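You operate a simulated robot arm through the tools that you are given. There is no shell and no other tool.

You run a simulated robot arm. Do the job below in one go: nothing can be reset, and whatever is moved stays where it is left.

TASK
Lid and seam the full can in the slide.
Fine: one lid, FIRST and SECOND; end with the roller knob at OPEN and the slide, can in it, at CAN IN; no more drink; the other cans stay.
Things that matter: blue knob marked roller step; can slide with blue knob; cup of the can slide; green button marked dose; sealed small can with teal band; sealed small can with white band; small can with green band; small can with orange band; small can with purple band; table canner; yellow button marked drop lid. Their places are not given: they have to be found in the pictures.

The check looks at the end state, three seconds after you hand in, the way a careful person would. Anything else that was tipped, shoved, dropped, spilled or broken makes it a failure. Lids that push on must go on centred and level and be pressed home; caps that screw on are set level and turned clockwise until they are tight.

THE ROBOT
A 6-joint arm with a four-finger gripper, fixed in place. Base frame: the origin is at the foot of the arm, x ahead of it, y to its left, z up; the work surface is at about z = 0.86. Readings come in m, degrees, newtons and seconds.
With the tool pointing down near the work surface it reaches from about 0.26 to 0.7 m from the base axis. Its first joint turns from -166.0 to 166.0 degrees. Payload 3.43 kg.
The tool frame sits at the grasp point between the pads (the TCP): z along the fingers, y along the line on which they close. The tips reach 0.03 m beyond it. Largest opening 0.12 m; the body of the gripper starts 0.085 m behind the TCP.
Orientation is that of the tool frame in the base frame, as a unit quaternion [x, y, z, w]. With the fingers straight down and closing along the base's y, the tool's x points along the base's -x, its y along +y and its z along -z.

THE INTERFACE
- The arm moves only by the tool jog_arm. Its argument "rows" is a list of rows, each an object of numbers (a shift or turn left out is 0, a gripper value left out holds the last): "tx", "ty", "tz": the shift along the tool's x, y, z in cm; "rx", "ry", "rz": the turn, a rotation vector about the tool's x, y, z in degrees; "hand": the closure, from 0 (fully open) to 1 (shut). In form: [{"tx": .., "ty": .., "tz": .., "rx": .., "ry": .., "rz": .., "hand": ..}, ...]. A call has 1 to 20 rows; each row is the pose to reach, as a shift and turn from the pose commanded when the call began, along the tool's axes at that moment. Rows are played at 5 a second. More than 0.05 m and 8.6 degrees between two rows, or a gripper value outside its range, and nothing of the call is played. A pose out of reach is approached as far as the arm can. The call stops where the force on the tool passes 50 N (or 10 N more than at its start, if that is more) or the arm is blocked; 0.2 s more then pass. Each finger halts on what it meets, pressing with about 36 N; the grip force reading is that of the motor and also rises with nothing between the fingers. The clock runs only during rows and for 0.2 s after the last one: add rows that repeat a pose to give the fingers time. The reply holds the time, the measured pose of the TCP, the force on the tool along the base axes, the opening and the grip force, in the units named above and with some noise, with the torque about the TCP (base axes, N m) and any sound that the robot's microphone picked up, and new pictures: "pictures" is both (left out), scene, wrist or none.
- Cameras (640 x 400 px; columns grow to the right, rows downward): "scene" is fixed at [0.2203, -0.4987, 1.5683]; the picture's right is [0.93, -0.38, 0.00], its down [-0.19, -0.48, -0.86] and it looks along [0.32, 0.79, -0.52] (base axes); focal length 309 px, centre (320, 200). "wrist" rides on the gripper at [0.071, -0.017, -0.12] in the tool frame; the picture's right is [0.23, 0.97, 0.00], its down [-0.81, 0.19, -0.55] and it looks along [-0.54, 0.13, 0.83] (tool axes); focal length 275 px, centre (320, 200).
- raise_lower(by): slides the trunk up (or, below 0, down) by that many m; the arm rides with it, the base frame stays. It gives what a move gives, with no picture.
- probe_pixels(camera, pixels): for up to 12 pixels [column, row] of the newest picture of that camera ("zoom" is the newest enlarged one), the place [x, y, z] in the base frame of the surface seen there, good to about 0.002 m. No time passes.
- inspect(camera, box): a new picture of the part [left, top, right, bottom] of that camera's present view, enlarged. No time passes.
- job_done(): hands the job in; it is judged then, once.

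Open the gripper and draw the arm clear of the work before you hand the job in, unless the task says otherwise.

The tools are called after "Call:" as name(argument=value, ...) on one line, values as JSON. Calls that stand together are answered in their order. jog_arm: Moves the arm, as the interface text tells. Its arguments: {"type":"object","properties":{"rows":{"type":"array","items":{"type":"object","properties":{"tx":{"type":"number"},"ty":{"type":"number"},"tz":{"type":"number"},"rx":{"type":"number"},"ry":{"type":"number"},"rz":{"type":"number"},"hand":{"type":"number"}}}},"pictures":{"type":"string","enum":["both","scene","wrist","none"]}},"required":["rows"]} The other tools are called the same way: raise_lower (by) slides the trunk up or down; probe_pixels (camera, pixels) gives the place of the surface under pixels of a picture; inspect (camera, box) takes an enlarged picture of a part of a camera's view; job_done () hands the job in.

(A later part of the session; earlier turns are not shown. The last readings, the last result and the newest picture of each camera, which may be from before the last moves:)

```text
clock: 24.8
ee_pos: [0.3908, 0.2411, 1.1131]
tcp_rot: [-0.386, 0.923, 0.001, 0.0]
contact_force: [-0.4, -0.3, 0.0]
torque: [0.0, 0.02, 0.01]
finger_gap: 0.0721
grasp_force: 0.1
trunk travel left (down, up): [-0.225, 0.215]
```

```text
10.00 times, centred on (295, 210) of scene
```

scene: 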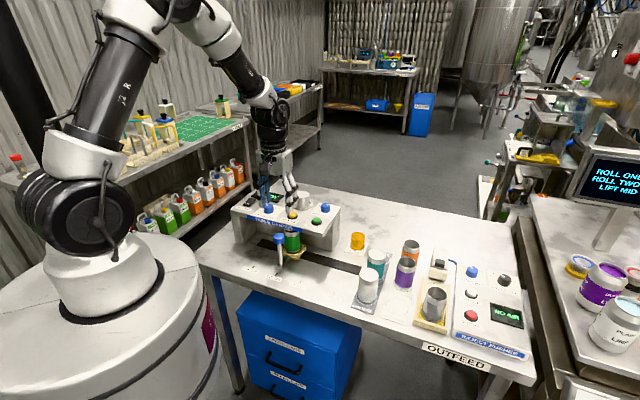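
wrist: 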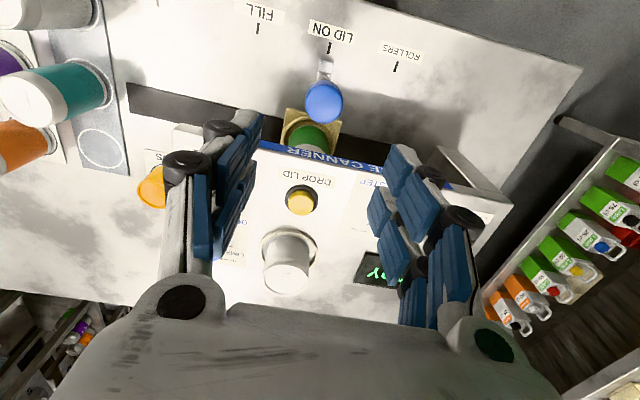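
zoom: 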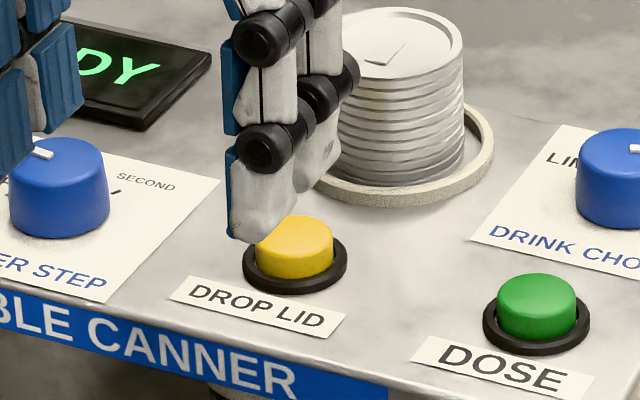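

The refined button centre is (0.4488, 0.3005), about 7 mm deeper than my first guess, so it lay between the front and rear prongs. I'll put the rear prongs (about 17 mm behind the tool axis) over it, fingers shut, and stop just above.

Call:
jog_arm(rows=[{"tx": -1.5, "hand": 0.7}, {"tx": -3.5, "ty": 0.02, "hand": 1.0}, {"tx": -5.2, "ty": 0.03, "hand": 1.0}, {"tx": -6.6, "ty": 0.03, "tz": 1.0, "hand": 1.0}, {"tx": -6.6, "ty": 0.03, "tz": 3.0, "hand": 1.0}, {"tx": -6.6, "ty": 0.03, "tz": 5.0, "hand": 1.0}, {"tx": -6.6, "ty": 0.03, "tz": 6.4, "hand": 1.0}, {"tx": -6.6, "ty": 0.03, "tz": 6.4, "hand": 1.0}])

Call:
inspect(camera="scene", box=[270, 190, 320, 230])

```text
clock: 26.6
ee_pos: [0.4374, 0.2893, 1.048]
tcp_rot: [-0.386, 0.923, 0.0, 0.0]
contact_force: [-0.3, 0.5, -0.3]
torque: [0.01, -0.02, 0.02]
finger_gap: 0.0
grasp_force: 33.3
trunk travel left (down, up): [-0.225, 0.215]
```

scene: 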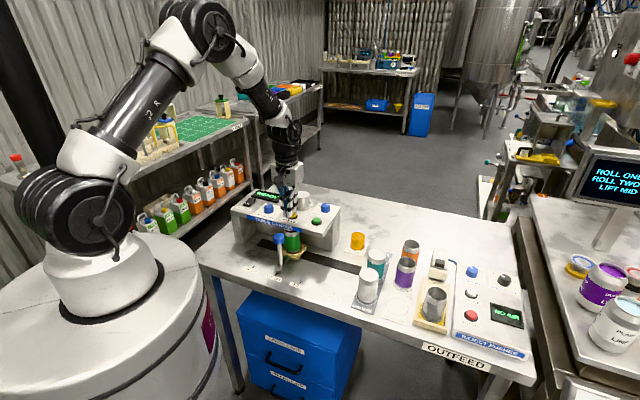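
wrist: 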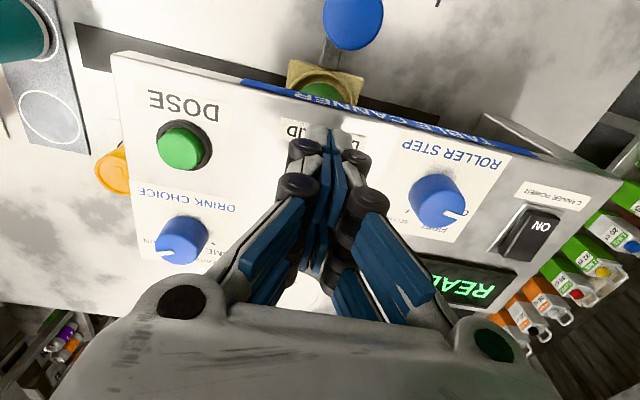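

```text
10.00 times, centred on (295, 210) of scene
```

zoom: 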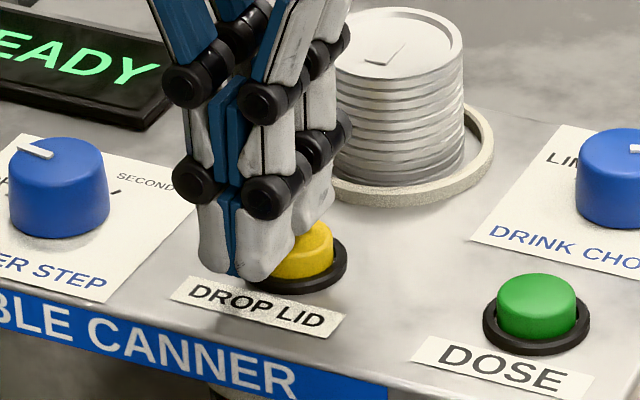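

The rear prongs are now right over the button (front prongs at (235,245), rear at (305,225), button (294,237)). I'll press down in 1 mm steps.

Call:
jog_arm(rows=[{"tz": 0.3}, {"tz": 0.45}, {"tz": 0.55}, {"tz": 0.65}, {"tz": 0.75}], pictures="scene")

Call:
inspect(camera="scene", box=[245, 180, 325, 240])

```text
clock: 27.8
ee_pos: [0.4377, 0.2897, 1.0414]
tcp_rot: [-0.385, 0.923, 0.0, 0.0]
contact_force: [0.3, -0.1, -0.2]
torque: [0.04, -0.02, -0.02]
finger_gap: 0.0061
grasp_force: 33.5
trunk travel left (down, up): [-0.225, 0.215]
```

scene: 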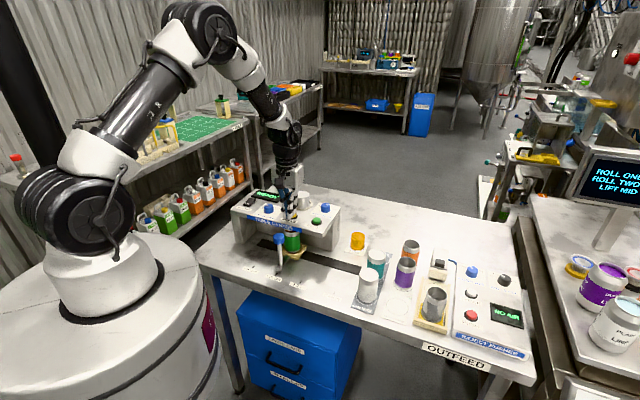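

```text
6.67 times, centred on (285, 210) of scene
```

zoom: 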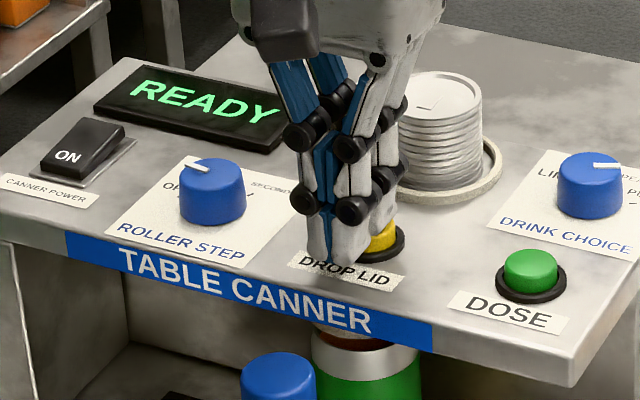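

Again the fingers parted 6 mm with no force and the display still says READY. I'll zoom in closely on the tips.

Call:
inspect(camera="scene", box=[280, 200, 310, 225])

Call:
inspect(camera="scene", box=[275, 225, 320, 265])

Call:
jog_arm(rows=[{"tz": 0.0}])

Call:
inspect(camera="wrist", box=[270, 110, 390, 210])

```text
16.00 times, centred on (295, 212) of scene
```

zoom: 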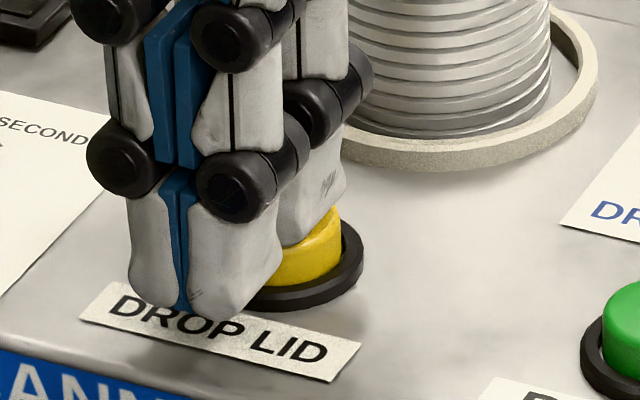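

```text
10.00 times, centred on (298, 245) of scene
```

zoom: 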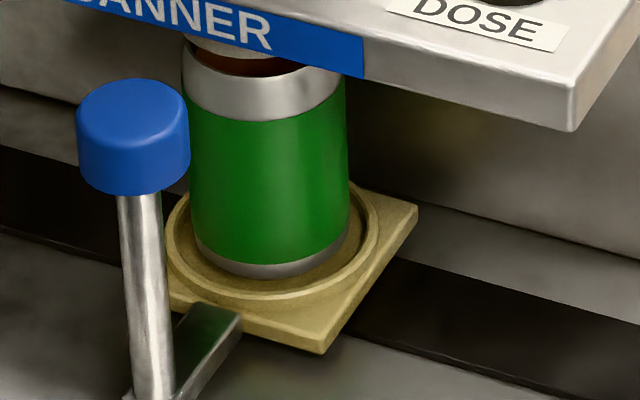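

```text
clock: 28.2
ee_pos: [0.4382, 0.2902, 1.0412]
tcp_rot: [-0.385, 0.923, 0.0, 0.0]
contact_force: [0.1, 0.0, 0.0]
torque: [-0.02, 0.0, 0.0]
finger_gap: 0.0058
grasp_force: 33.8
trunk travel left (down, up): [-0.225, 0.215]
```

scene: 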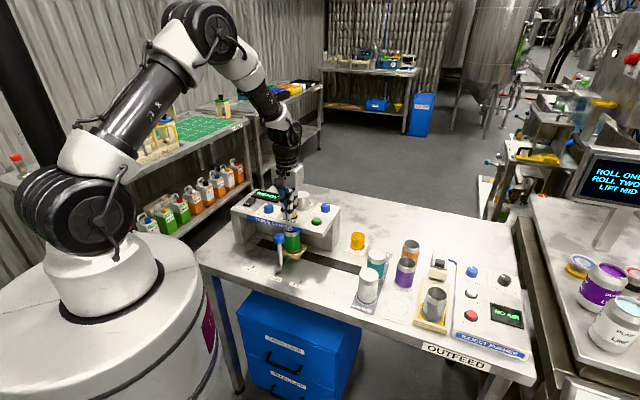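
wrist: 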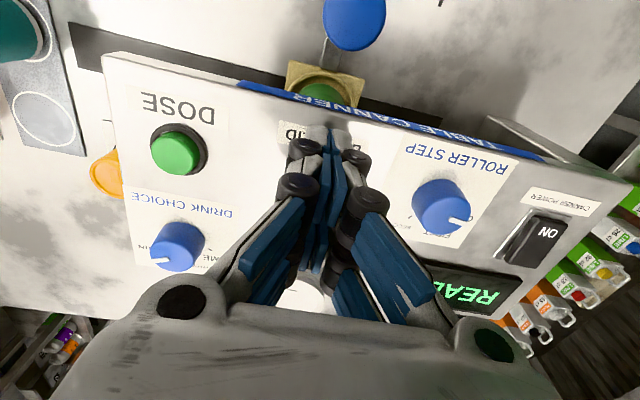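

```text
4.00 times, centred on (330, 160) of wrist
```

zoom: 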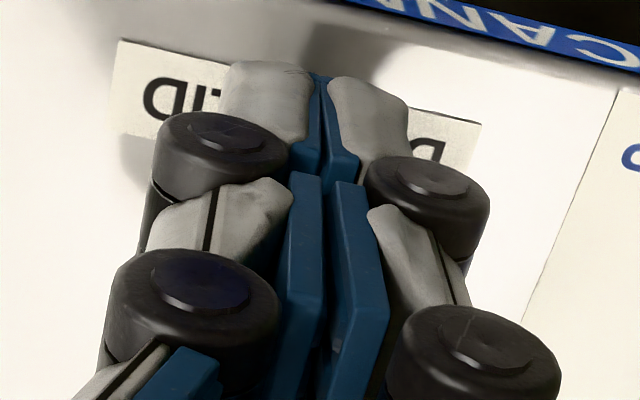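

Visually the tips are shut and the rear prong overlaps the button; force is still ~0. I'll press a few more millimetres in small steps and watch for force or sound.

Call:
jog_arm(rows=[{"tz": 0.1}, {"tz": 0.2}, {"tz": 0.2}], pictures="scene")

Call:
inspect(camera="scene", box=[280, 200, 310, 225])

```text
clock: 29.0
ee_pos: [0.4385, 0.2888, 1.0398]
tcp_rot: [-0.385, 0.923, 0.0, 0.0]
contact_force: [0.8, 0.4, 1.1]
torque: [-0.02, -0.03, -0.01]
finger_gap: 0.0059
grasp_force: 33.5
trunk travel left (down, up): [-0.225, 0.215]
```

scene: 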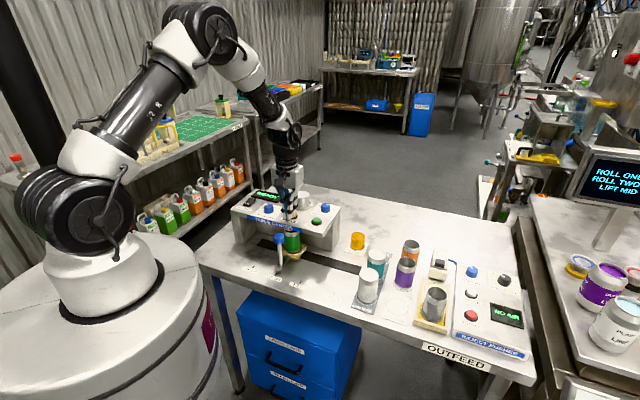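

```text
16.00 times, centred on (295, 212) of scene
```

zoom: 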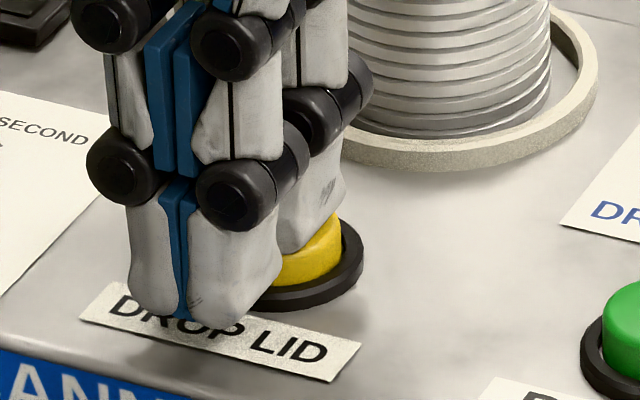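

The button is going down under the prong (its yellow wall is shorter now) with about 1 N. I'll press further until it bottoms out or clicks.

Call:
jog_arm(rows=[{"tz": 0.1}, {"tz": 0.2}, {"tz": 0.3}, {"tz": 0.3}], pictures="scene")

Call:
inspect(camera="scene", box=[255, 185, 325, 255])

```text
clock: 30.0
ee_pos: [0.4381, 0.2897, 1.0374]
tcp_rot: [-0.385, 0.923, 0.0, -0.001]
contact_force: [0.2, -0.7, 5.1]
torque: [0.05, -0.04, 0.0]
finger_gap: 0.0061
grasp_force: 33.3
trunk travel left (down, up): [-0.225, 0.215]
heard: click
```

scene: 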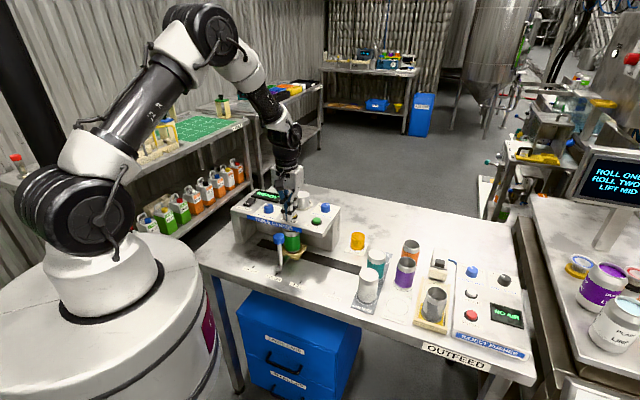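

```text
5.71 times, centred on (290, 220) of scene
```

zoom: 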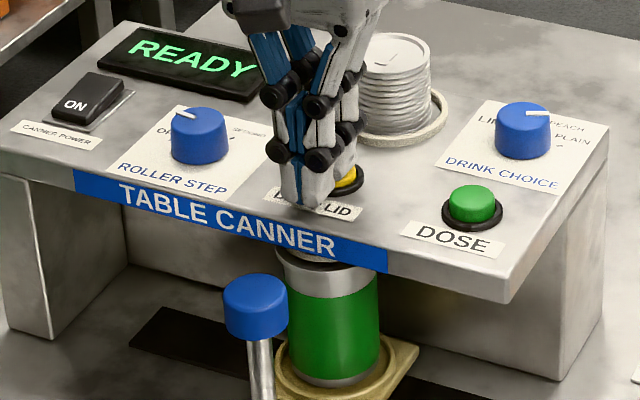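

A click was heard at 5 N, so the button has fired. I'll lift straight off to avoid a second press and check for the lid.

Call:
jog_arm(rows=[{"tz": -1.0}, {"tz": -3.0}, {"tz": -5.5}, {"tz": -8.0}, {"tz": -8.0}, {"tz": -8.0}])

Call:
inspect(camera="scene", box=[275, 225, 320, 265])

Call:
inspect(camera="scene", box=[225, 180, 345, 255])

```text
clock: 31.4
ee_pos: [0.4384, 0.2897, 1.1171]
tcp_rot: [-0.385, 0.923, 0.0, 0.0]
contact_force: [0.2, -0.4, 0.2]
torque: [0.0, -0.04, -0.01]
finger_gap: 0.0002
grasp_force: 33.3
trunk travel left (down, up): [-0.225, 0.215]
```

scene: 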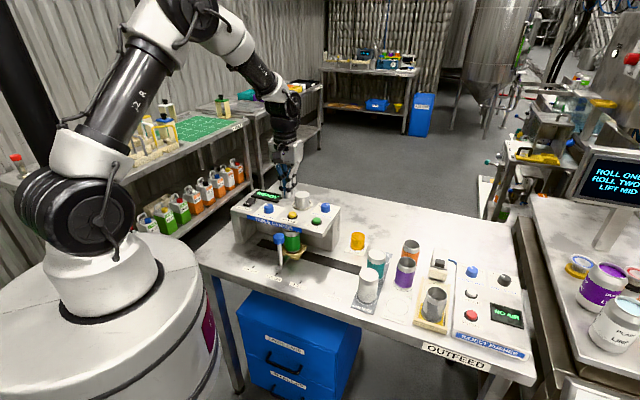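
wrist: 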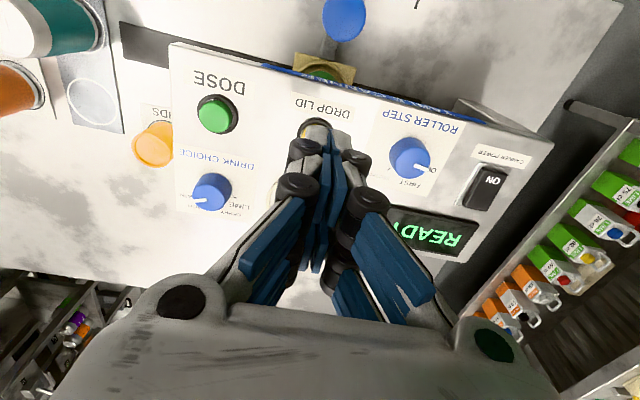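

```text
10.00 times, centred on (298, 245) of scene
```

zoom: 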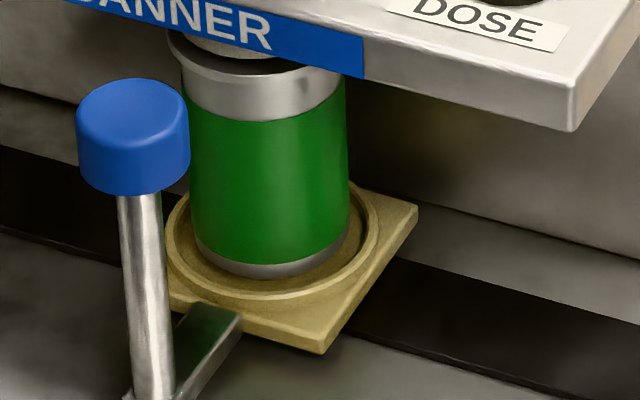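

```text
5.33 times, centred on (285, 218) of scene
```

zoom: 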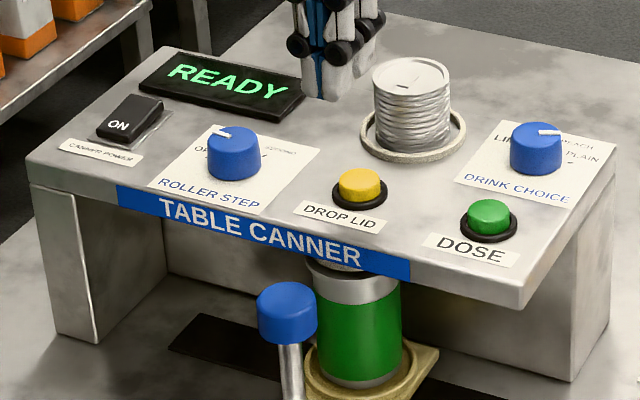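

A lid is now on the can (grey edge at (180,60) in the 10x zoom), but I want to check that it's seated centrally. Zooming further.

Call:
inspect(camera="scene", box=[278, 222, 308, 242])

Call:
inspect(camera="wrist", box=[280, 40, 370, 100])

```text
16.00 times, centred on (293, 232) of scene
```

zoom: 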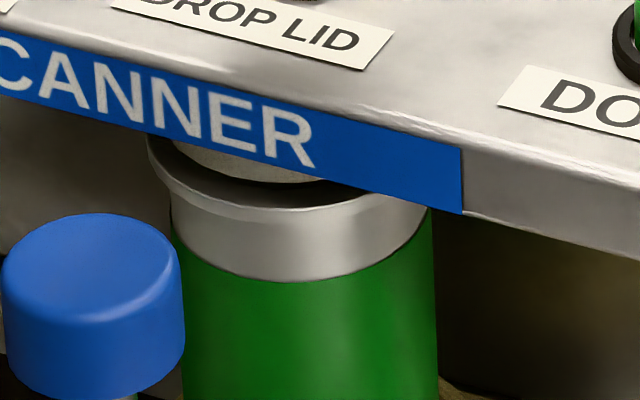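

```text
6.67 times, centred on (325, 70) of wrist
```

zoom: 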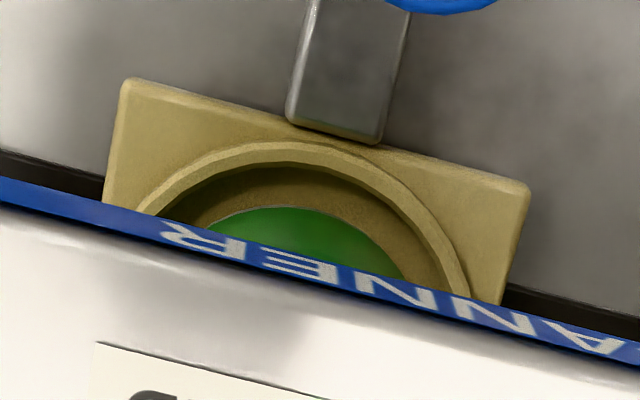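

The lid's rim overhangs the can more on the left than on the right in the 16x zoom, so I'll probe the lid, can and slide positions.

Call:
inspect(camera="scene", box=[278, 222, 308, 242])

Call:
probe_pixels(camera="zoom", pixels=[[153, 155], [175, 185], [220, 205], [290, 218], [350, 212], [400, 202], [180, 215], [300, 245], [420, 212], [425, 300], [190, 300], [300, 330]])

```text
16.00 times, centred on (293, 232) of scene
```

zoom: 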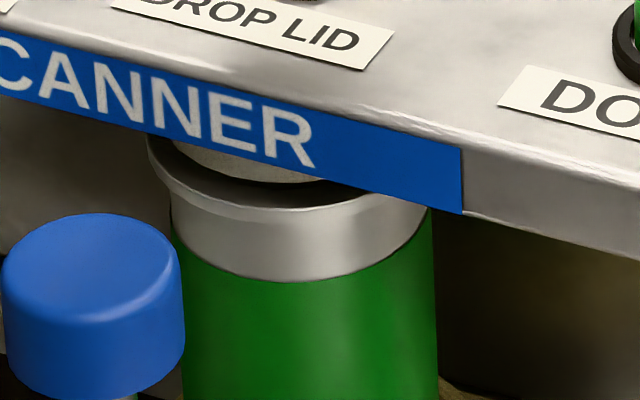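

```text
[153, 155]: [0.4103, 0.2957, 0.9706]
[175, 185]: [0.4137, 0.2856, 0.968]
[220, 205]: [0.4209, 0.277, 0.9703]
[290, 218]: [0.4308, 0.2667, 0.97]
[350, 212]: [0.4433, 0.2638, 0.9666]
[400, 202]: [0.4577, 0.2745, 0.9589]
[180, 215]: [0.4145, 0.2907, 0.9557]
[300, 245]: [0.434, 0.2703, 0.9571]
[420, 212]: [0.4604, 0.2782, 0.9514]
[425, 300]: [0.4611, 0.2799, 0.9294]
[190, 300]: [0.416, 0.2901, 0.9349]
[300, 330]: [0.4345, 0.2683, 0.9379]
```

The 16x zoom suggests the lid may sit 2–3 mm toward the ROLLERS side, but the plate hides the rest. I'll tilt the wrist camera down in front of the machine, off to the CAN IN side of the slide knob, to look under the plate.

Call:
jog_arm(rows=[{"tx": 1.6, "ty": -2, "ry": -6}, {"tx": 3.2, "ty": -4, "ry": -12}, {"tx": 4.8, "ty": -6, "ry": -18}, {"tx": 6.6, "ty": -8, "tz": 1, "ry": -24}, {"tx": 8.4, "ty": -10, "tz": 2.5, "ry": -30}, {"tx": 9.5, "ty": -10.6, "tz": 5, "ry": -36}, {"tx": 9.5, "ty": -10.6, "tz": 8, "ry": -40}, {"tx": 9.5, "ty": -10.6, "tz": 10.5, "ry": -40}, {"tx": 9.5, "ty": -10.6, "tz": 12, "ry": -40}, {"tx": 9.5, "ty": -10.6, "tz": 12, "ry": -40}])

```text
clock: 33.6
ee_pos: [0.476, 0.149, 1.021]
tcp_rot: [-0.36, 0.87, 0.14, 0.306]
contact_force: [0.8, 0.2, 0.0]
torque: [0.01, 0.0, 0.01]
finger_gap: 0.0
grasp_force: 33.1
out of reach, approached as far as the arm can: row 7, 8, 9, 10
trunk travel left (down, up): [-0.225, 0.215]
```

scene: 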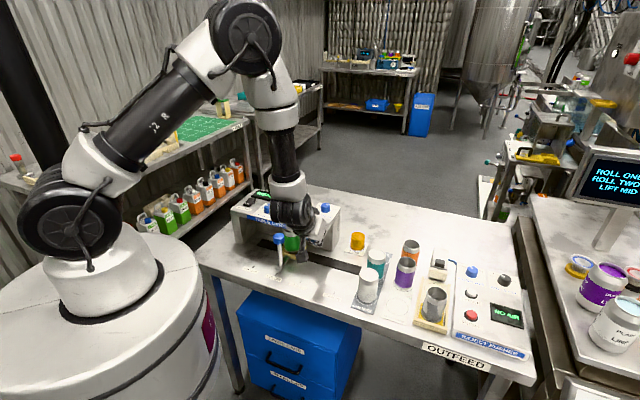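
wrist: 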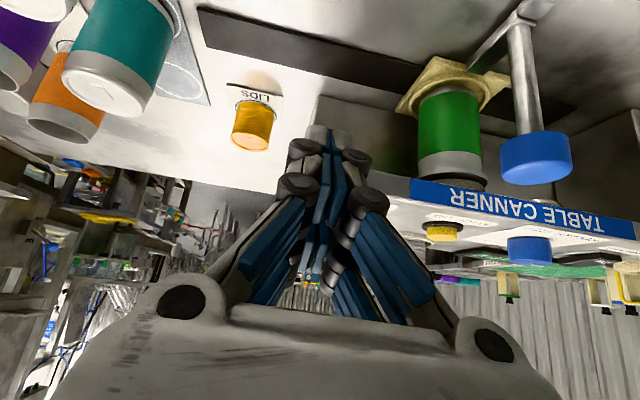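

The wrist view is upside down, but the can is clear at (450,135) with its lid end near (452,178). I'll zoom in.

Call:
inspect(camera="wrist", box=[400, 70, 510, 210])

Call:
inspect(camera="wrist", box=[405, 140, 500, 200])

```text
2.86 times, centred on (455, 140) of wrist
```

zoom: 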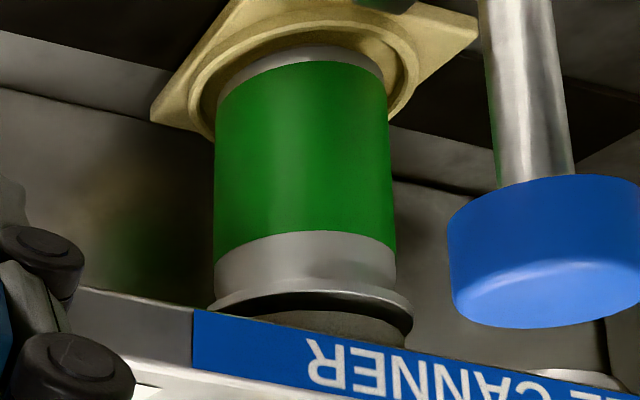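

```text
6.67 times, centred on (452, 170) of wrist
```

zoom: 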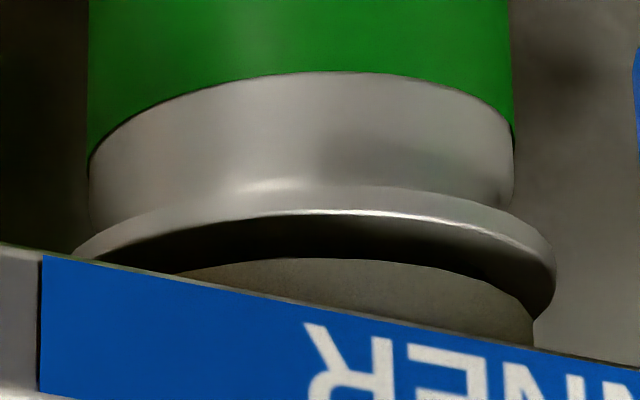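

The lid's flange looks level and overhangs the can on both sides here (left ~(75,255), right ~(555,280) against the can's 88 and 515). I'll zoom in further to judge the centring.

Call:
inspect(camera="wrist", box=[410, 155, 460, 190])

Call:
inspect(camera="wrist", box=[450, 155, 500, 195])

Call:
probe_pixels(camera="wrist", pixels=[[425, 177], [435, 174], [445, 172], [455, 171], [465, 172], [475, 175], [483, 180], [425, 165], [440, 163], [455, 162], [470, 163], [478, 166]])

```text
11.43 times, centred on (435, 172) of wrist
```

zoom: 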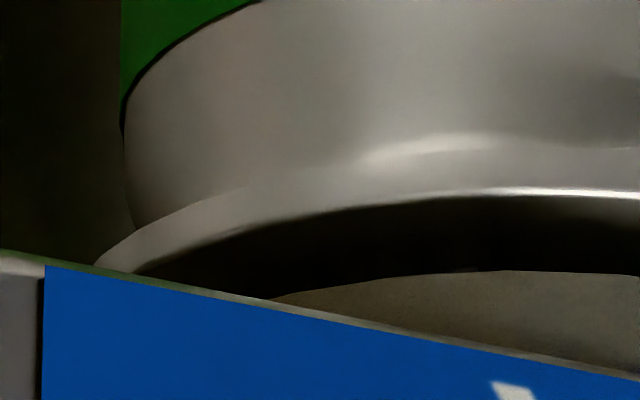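

```text
10.00 times, centred on (475, 175) of wrist
```

zoom: 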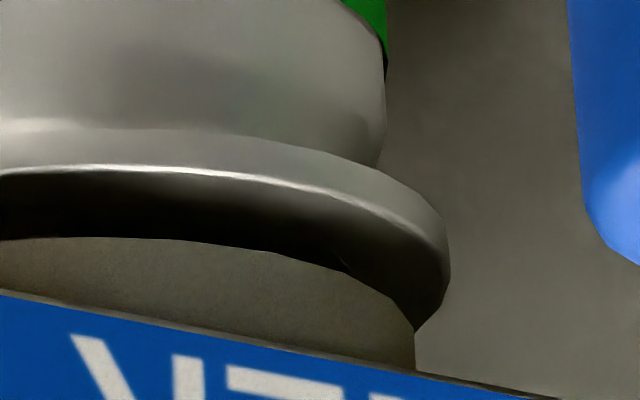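

```text
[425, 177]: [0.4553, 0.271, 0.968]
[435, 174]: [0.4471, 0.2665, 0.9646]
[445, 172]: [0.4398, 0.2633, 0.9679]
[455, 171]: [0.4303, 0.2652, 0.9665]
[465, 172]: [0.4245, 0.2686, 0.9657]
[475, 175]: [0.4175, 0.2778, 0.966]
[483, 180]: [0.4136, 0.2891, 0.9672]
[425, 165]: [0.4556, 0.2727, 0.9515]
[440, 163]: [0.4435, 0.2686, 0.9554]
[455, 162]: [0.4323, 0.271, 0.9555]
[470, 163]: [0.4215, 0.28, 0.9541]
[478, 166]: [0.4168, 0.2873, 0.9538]
```

Some of those probes fell on the lid's inner wall. I'll re-probe along the outer face of the flange only, plus the can wall, to compare their centres.

Call:
probe_pixels(camera="wrist", pixels=[[421, 174.5], [428.5, 171.8], [437.5, 169.8], [446, 168.8], [455, 168.5], [463, 169.8], [470, 171.2], [476, 173], [482.5, 176], [486.5, 180], [418, 163], [479, 160]])

Call:
probe_pixels(camera="wrist", pixels=[[419, 166], [425, 163], [432, 161], [440, 160], [448, 160], [456, 160], [464, 160], [471, 161], [477, 164], [420, 140], [450, 135], [476, 138]])

```text
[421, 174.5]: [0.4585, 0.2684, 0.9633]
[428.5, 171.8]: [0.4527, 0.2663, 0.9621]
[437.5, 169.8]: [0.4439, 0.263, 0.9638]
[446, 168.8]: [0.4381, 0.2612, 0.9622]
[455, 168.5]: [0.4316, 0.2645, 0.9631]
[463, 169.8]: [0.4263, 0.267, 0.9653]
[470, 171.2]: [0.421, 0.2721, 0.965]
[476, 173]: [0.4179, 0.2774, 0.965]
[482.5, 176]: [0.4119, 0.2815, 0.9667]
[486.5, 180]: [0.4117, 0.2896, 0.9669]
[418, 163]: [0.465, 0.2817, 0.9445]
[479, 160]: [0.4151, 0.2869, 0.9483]
```

```text
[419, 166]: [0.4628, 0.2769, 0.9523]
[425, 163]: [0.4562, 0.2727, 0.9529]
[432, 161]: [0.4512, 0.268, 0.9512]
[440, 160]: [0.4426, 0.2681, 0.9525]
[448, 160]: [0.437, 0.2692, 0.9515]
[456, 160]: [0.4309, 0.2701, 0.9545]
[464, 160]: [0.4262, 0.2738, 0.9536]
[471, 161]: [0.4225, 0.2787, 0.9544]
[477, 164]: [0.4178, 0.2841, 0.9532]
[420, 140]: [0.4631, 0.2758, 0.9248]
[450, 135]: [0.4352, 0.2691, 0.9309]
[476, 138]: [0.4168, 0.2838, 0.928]
```

Outer-flange radii around the can axis are even (about 32–35 mm all round against 28 mm for the can) and the heights are level, so the lid sits centred. I'll raise the arm and bring the tool back to vertical.

Call:
jog_arm(rows=[{"tx": -1.6, "tz": -1.9, "ry": 5}, {"tx": -3.2, "tz": -3.8, "ry": 11}, {"tx": -4.8, "tz": -5.7, "ry": 18}, {"tx": -6.4, "tz": -7.6, "ry": 25}, {"tx": -8.0, "tz": -9.5, "ry": 32}, {"tx": -8.0, "tz": -9.5, "ry": 40}, {"tx": -8.0, "tz": -9.5, "ry": 40}])

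```text
clock: 35.2
ee_pos: [0.4768, 0.1475, 1.1449]
tcp_rot: [-0.385, 0.923, -0.001, 0.0]
contact_force: [-0.2, -0.2, -0.5]
torque: [0.03, -0.02, 0.0]
finger_gap: 0.0
grasp_force: 33.9
out of reach, approached as far as the arm can: row 3, 4
trunk travel left (down, up): [-0.225, 0.215]
```

scene: 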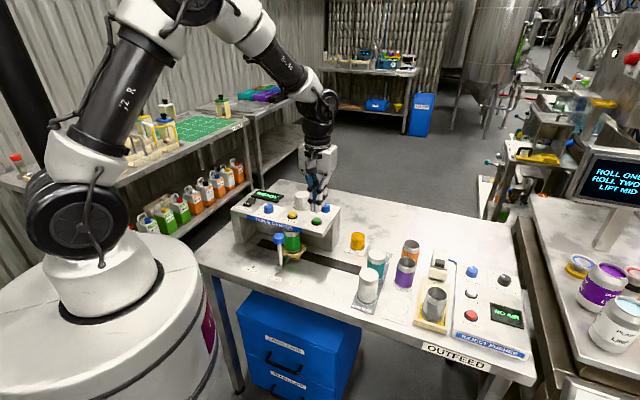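
wrist: 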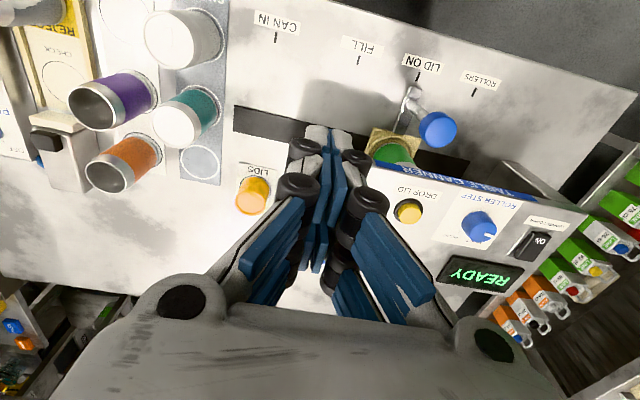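

Tool is vertical again. I'll move over the slide knob at LID ON, around (0.380, 0.233), with a 50 mm finger gap, stopping above it to verify.

Call:
jog_arm(rows=[{"tx": 0.1, "ty": 2.0, "hand": 0.8}, {"tx": 0.3, "ty": 4.5, "hand": 0.58}, {"tx": 0.5, "ty": 7.0, "hand": 0.58}, {"tx": 0.6, "ty": 9.5, "hand": 0.58}, {"tx": 0.7, "ty": 11.7, "hand": 0.58}, {"tx": 0.73, "ty": 12.87, "hand": 0.58}, {"tx": 0.73, "ty": 12.87, "tz": 2.5, "hand": 0.58}, {"tx": 0.73, "ty": 12.87, "tz": 5.0, "hand": 0.58}, {"tx": 0.73, "ty": 12.87, "tz": 7.5, "hand": 0.58}, {"tx": 0.73, "ty": 12.87, "tz": 10.5, "hand": 0.58}, {"tx": 0.73, "ty": 12.87, "tz": 10.5, "hand": 0.58}])

```text
clock: 37.6
ee_pos: [0.3806, 0.2344, 1.0397]
tcp_rot: [-0.386, 0.923, 0.0, 0.0]
contact_force: [0.8, -0.2, -0.3]
torque: [0.01, -0.01, -0.01]
finger_gap: 0.0506
grasp_force: 0.1
trunk travel left (down, up): [-0.225, 0.215]
```

scene: 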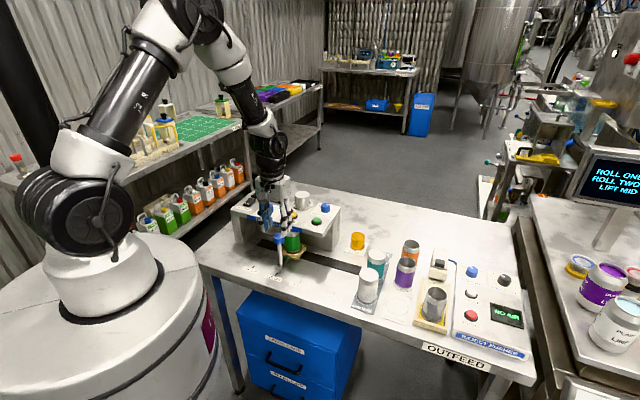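
wrist: 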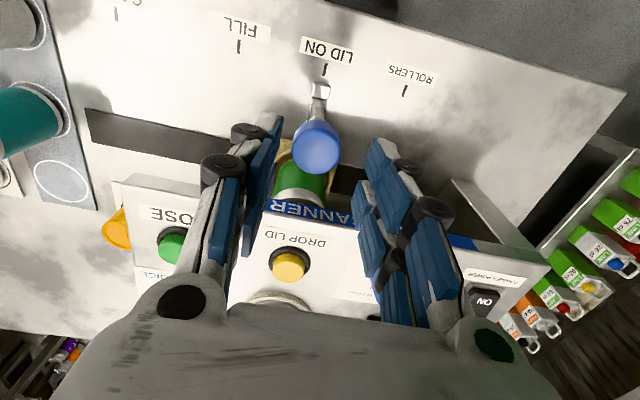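

The knob is at (316,147), within a couple of millimetres of the axis. I'll descend around it with a 1.5 mm correction and grip.

Call:
jog_arm(rows=[{"ty": -0.15, "tz": 1.4}, {"ty": -0.15, "tz": 2.8}, {"ty": -0.15, "tz": 4.2}, {"ty": -0.15, "tz": 5.6}, {"ty": -0.15, "tz": 5.6}, {"ty": -0.15, "tz": 5.6, "hand": 0.7}, {"ty": -0.15, "tz": 5.6, "hand": 0.85}, {"ty": -0.15, "tz": 5.6, "hand": 1.0}, {"ty": -0.15, "tz": 5.6, "hand": 1.0}])

```text
clock: 39.6
ee_pos: [0.3804, 0.2327, 0.9826]
tcp_rot: [-0.385, 0.923, 0.0, -0.001]
contact_force: [-0.5, -1.3, -3.8]
torque: [0.17, -0.22, 0.06]
finger_gap: 0.0325
grasp_force: 45.3
trunk travel left (down, up): [-0.225, 0.215]
```

scene: 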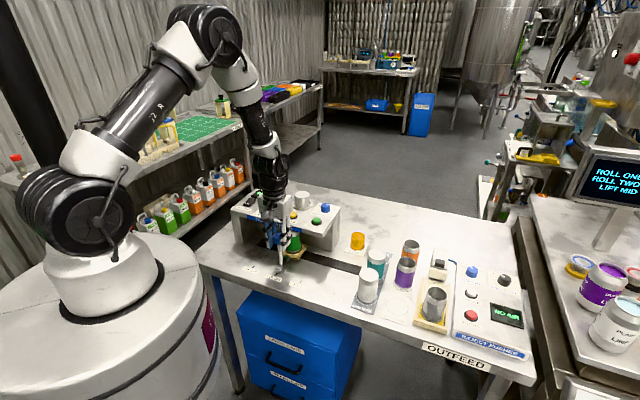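
wrist: 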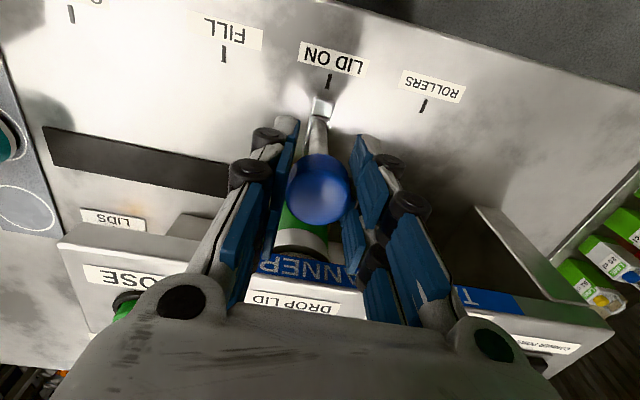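

Gripped at 32.5 mm. I'll slide 8.5 cm on to ROLLERS, slowly and with a slight inward correction for the track angle.

Call:
jog_arm(rows=[{"ty": 0.15}, {"ty": 0.4}, {"ty": 0.8}, {"ty": 1.3, "tx": -0.01}, {"ty": 1.9, "tx": -0.01}, {"ty": 2.5, "tx": -0.02}, {"ty": 3.1, "tx": -0.02}, {"ty": 3.7, "tx": -0.02}, {"ty": 4.3, "tx": -0.03}, {"ty": 4.9, "tx": -0.03}, {"ty": 5.5, "tx": -0.03}, {"ty": 6.1, "tx": -0.04}, {"ty": 6.7, "tx": -0.04}, {"ty": 7.3, "tx": -0.04}, {"ty": 7.8, "tx": -0.05}, {"ty": 8.2, "tx": -0.05}, {"ty": 8.42, "tx": -0.05}, {"ty": 8.53, "tx": -0.05}, {"ty": 8.53, "tx": -0.05}])

Call:
inspect(camera="wrist", box=[270, 40, 400, 130])

Call:
inspect(camera="scene", box=[225, 180, 325, 280])

```text
clock: 43.6
ee_pos: [0.3213, 0.2931, 0.9838]
tcp_rot: [-0.385, 0.923, 0.0, 0.0]
contact_force: [4.9, -3.0, 6.4]
torque: [-0.29, 0.1, -0.02]
finger_gap: 0.0321
grasp_force: 45.1
trunk travel left (down, up): [-0.225, 0.215]
```

scene: 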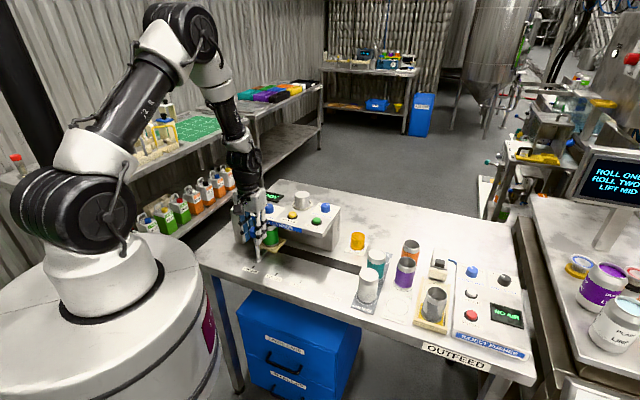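
wrist: 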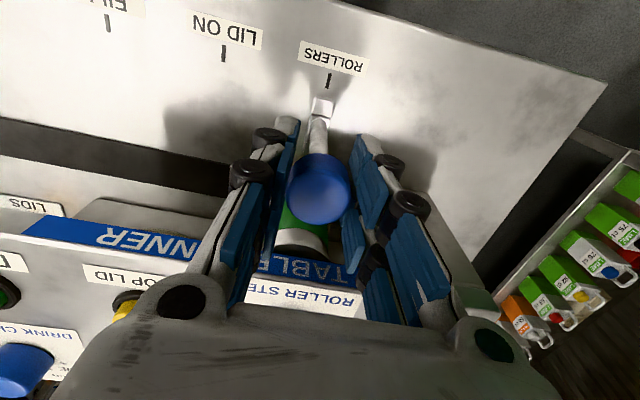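

```text
4.44 times, centred on (335, 85) of wrist
```

zoom: 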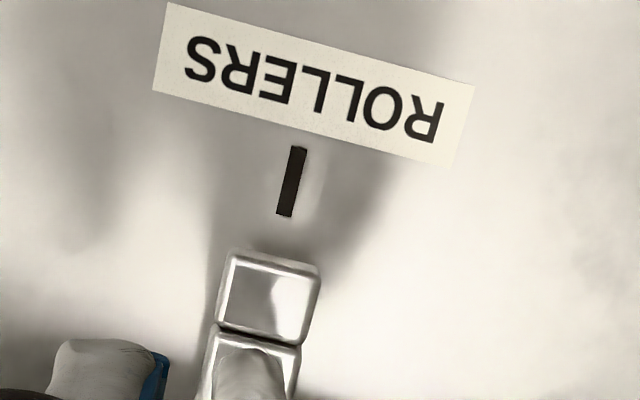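

```text
4.00 times, centred on (275, 230) of scene
```

zoom: 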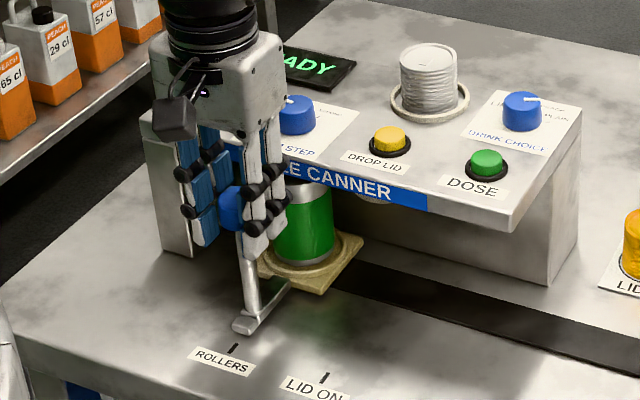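

The arm tip lines up with the ROLLERS tick. I'll open and lift straight up.

Call:
jog_arm(rows=[{"hand": 0.85}, {"hand": 0.7}, {"hand": 0.58}, {"hand": 0.58}, {"hand": 0.58}, {"tz": -1.0}, {"tz": -2.5}, {"tz": -4.5}, {"tz": -7}, {"tz": -9.5}, {"tz": -12}, {"tz": -14}, {"tz": -14}])

Call:
inspect(camera="wrist", box=[240, 20, 420, 280])

Call:
inspect(camera="scene", box=[225, 180, 325, 280])

```text
clock: 46.4
ee_pos: [0.3211, 0.2933, 1.123]
tcp_rot: [-0.385, 0.923, 0.001, 0.0]
contact_force: [-0.2, 0.0, -0.2]
torque: [0.02, 0.0, 0.01]
finger_gap: 0.0503
grasp_force: 0.1
trunk travel left (down, up): [-0.225, 0.215]
```

scene: 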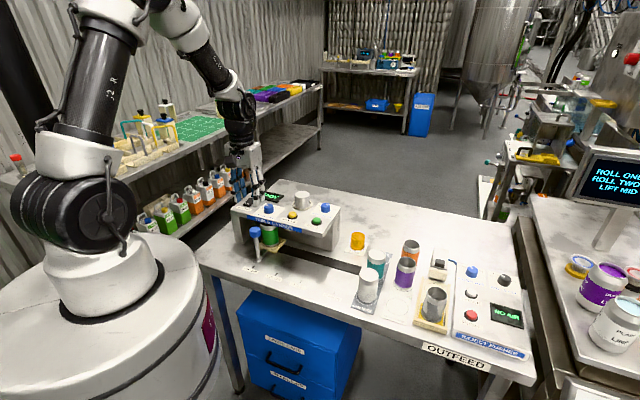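
wrist: 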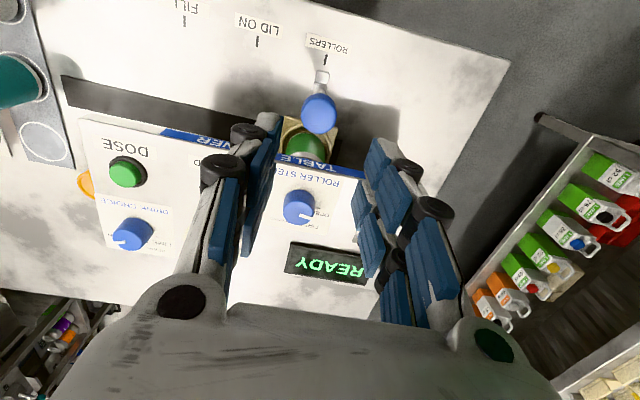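

```text
1.54 times, centred on (330, 150) of wrist
```

zoom: 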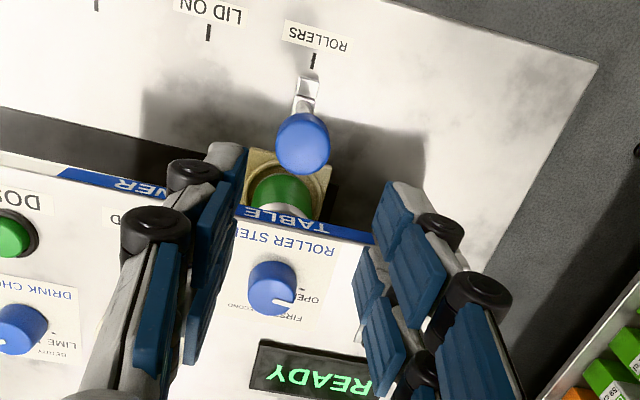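

```text
4.00 times, centred on (275, 230) of scene
```

zoom: 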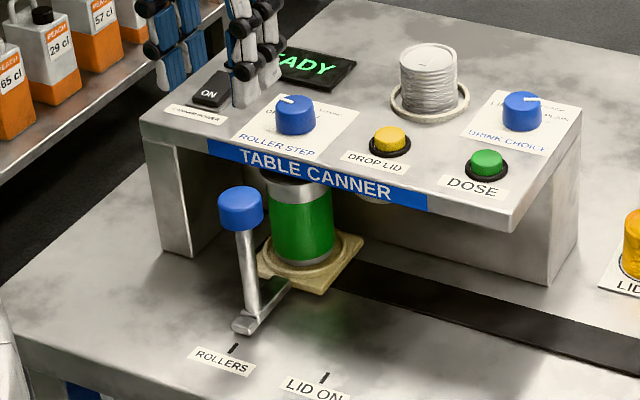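

The roller knob shows unobstructed at wrist (298,207). I'll enlarge it to read the pointer and ticks and probe its centre.

Call:
inspect(camera="wrist", box=[265, 165, 345, 245])

Call:
inspect(camera="scene", box=[250, 190, 290, 225])

```text
5.00 times, centred on (305, 205) of wrist
```

zoom: 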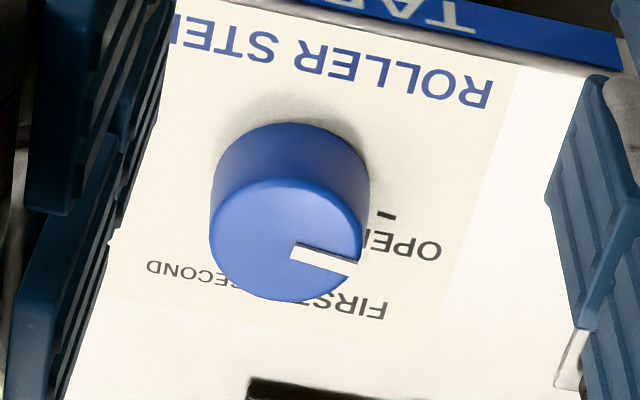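

```text
11.43 times, centred on (270, 208) of scene
```

zoom: 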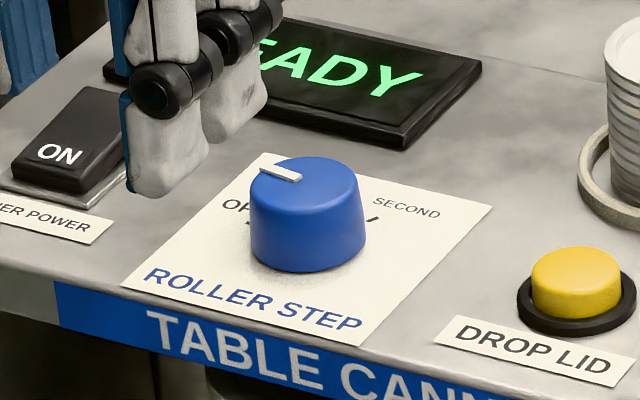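

I'll re-zoom the wrist view and probe the knob's edges, pointer and the printed ticks.

Call:
inspect(camera="wrist", box=[265, 165, 345, 245])

Call:
probe_pixels(camera="zoom", pixels=[[287, 240], [220, 240], [355, 232], [285, 190], [285, 292], [298, 252], [350, 266], [388, 214], [180, 270], [350, 306], [410, 247], [450, 200]])

Call:
inspect(camera="scene", box=[255, 195, 285, 220])

```text
5.00 times, centred on (305, 205) of wrist
```

zoom: 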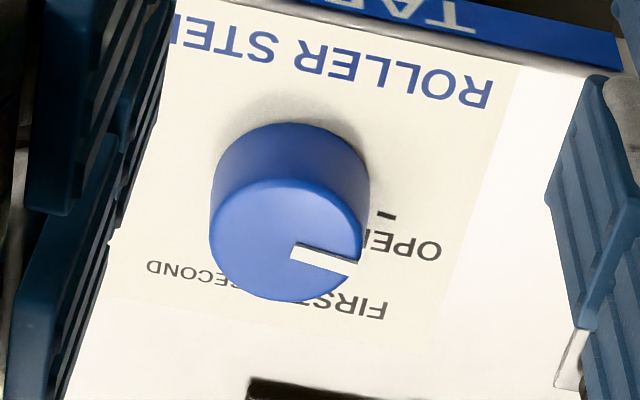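

```text
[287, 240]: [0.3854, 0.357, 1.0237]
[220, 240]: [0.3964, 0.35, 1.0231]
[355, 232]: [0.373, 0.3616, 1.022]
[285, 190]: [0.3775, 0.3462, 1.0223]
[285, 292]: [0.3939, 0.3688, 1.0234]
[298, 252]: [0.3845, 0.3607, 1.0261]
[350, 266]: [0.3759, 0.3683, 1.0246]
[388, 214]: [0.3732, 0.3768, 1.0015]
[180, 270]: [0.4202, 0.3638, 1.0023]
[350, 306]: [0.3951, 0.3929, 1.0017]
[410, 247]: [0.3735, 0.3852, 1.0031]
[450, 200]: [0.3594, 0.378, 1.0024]
```

```text
16.00 times, centred on (270, 208) of scene
```

zoom: 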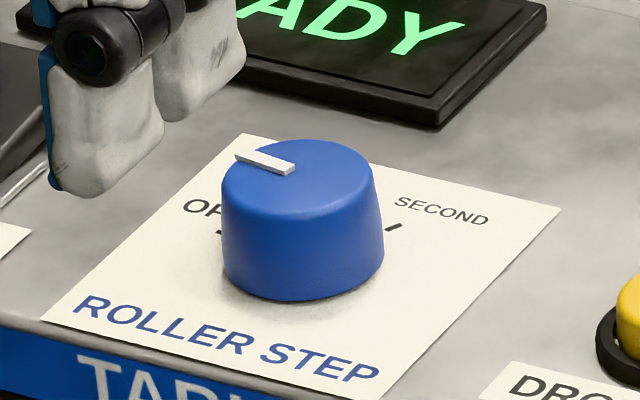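

The roller knob centre is about (0.386, 0.358), top z≈1.0235; its pointer is at OPEN, roughly along the slide direction, with FIRST and SECOND reached by turning clockwise from above. I'll move above it with a 50 mm gap.

Call:
jog_arm(rows=[{"tx": -1.5}, {"tx": -3.5}, {"tx": -5.5, "ty": -0.04}, {"tx": -7.5, "ty": -0.07}, {"tx": -9.16, "ty": -0.07}, {"tx": -9.16, "ty": -0.07, "tz": 1.5}, {"tx": -9.16, "ty": -0.07, "tz": 3.5}, {"tx": -9.16, "ty": -0.07, "tz": 5.3}, {"tx": -9.16, "ty": -0.07, "tz": 5.3}])

Call:
inspect(camera="scene", box=[250, 180, 300, 225])

Call:
inspect(camera="wrist", box=[240, 90, 400, 230])

```text
clock: 48.4
ee_pos: [0.3845, 0.3587, 1.0706]
tcp_rot: [-0.385, 0.923, 0.0, 0.001]
contact_force: [-0.6, -0.1, -0.4]
torque: [0.01, 0.03, -0.01]
finger_gap: 0.0505
grasp_force: 0.0
trunk travel left (down, up): [-0.225, 0.215]
```

scene: 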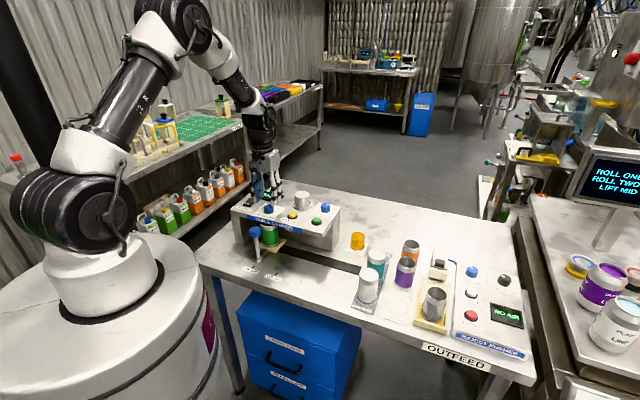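
wrist: 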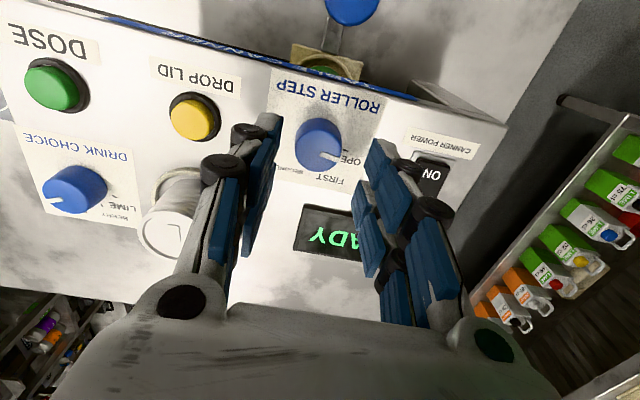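

```text
8.89 times, centred on (275, 202) of scene
```

zoom: 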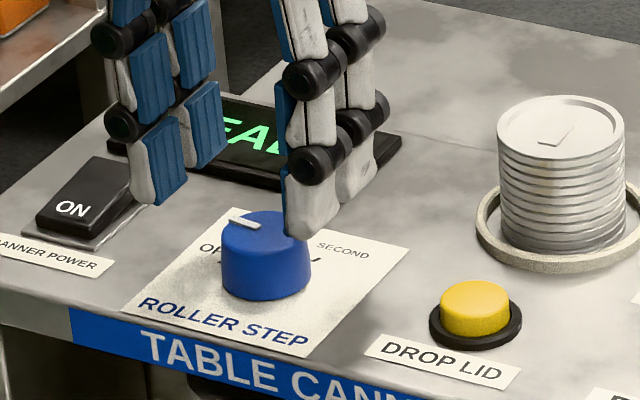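

```text
2.86 times, centred on (320, 160) of wrist
```

zoom: 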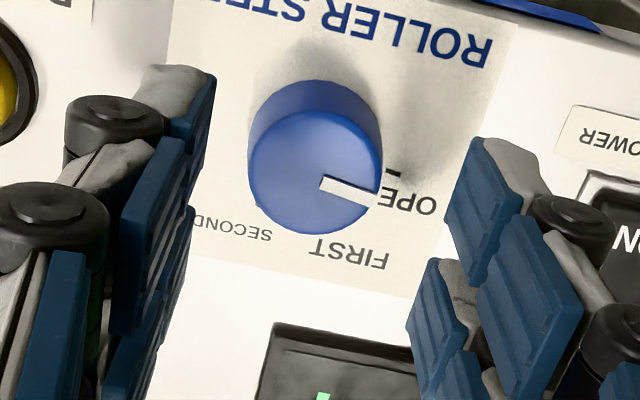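

I'm nearly over the knob. I'll probe its top edges again in this closer zoom to fine-centre.

Call:
probe_pixels(camera="zoom", pixels=[[315, 170], [255, 172], [374, 165], [315, 120], [315, 226], [290, 130], [330, 183], [370, 198], [393, 173], [270, 100], [350, 100], [200, 225]])

```text
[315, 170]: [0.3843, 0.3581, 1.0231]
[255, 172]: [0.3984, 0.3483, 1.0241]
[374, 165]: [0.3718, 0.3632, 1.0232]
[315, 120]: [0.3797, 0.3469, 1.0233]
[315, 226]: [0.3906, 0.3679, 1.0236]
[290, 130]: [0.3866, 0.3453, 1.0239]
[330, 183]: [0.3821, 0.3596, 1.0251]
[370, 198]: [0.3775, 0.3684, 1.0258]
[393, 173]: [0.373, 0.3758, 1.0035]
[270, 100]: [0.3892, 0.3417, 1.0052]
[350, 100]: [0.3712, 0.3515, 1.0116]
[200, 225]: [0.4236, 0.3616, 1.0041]
```

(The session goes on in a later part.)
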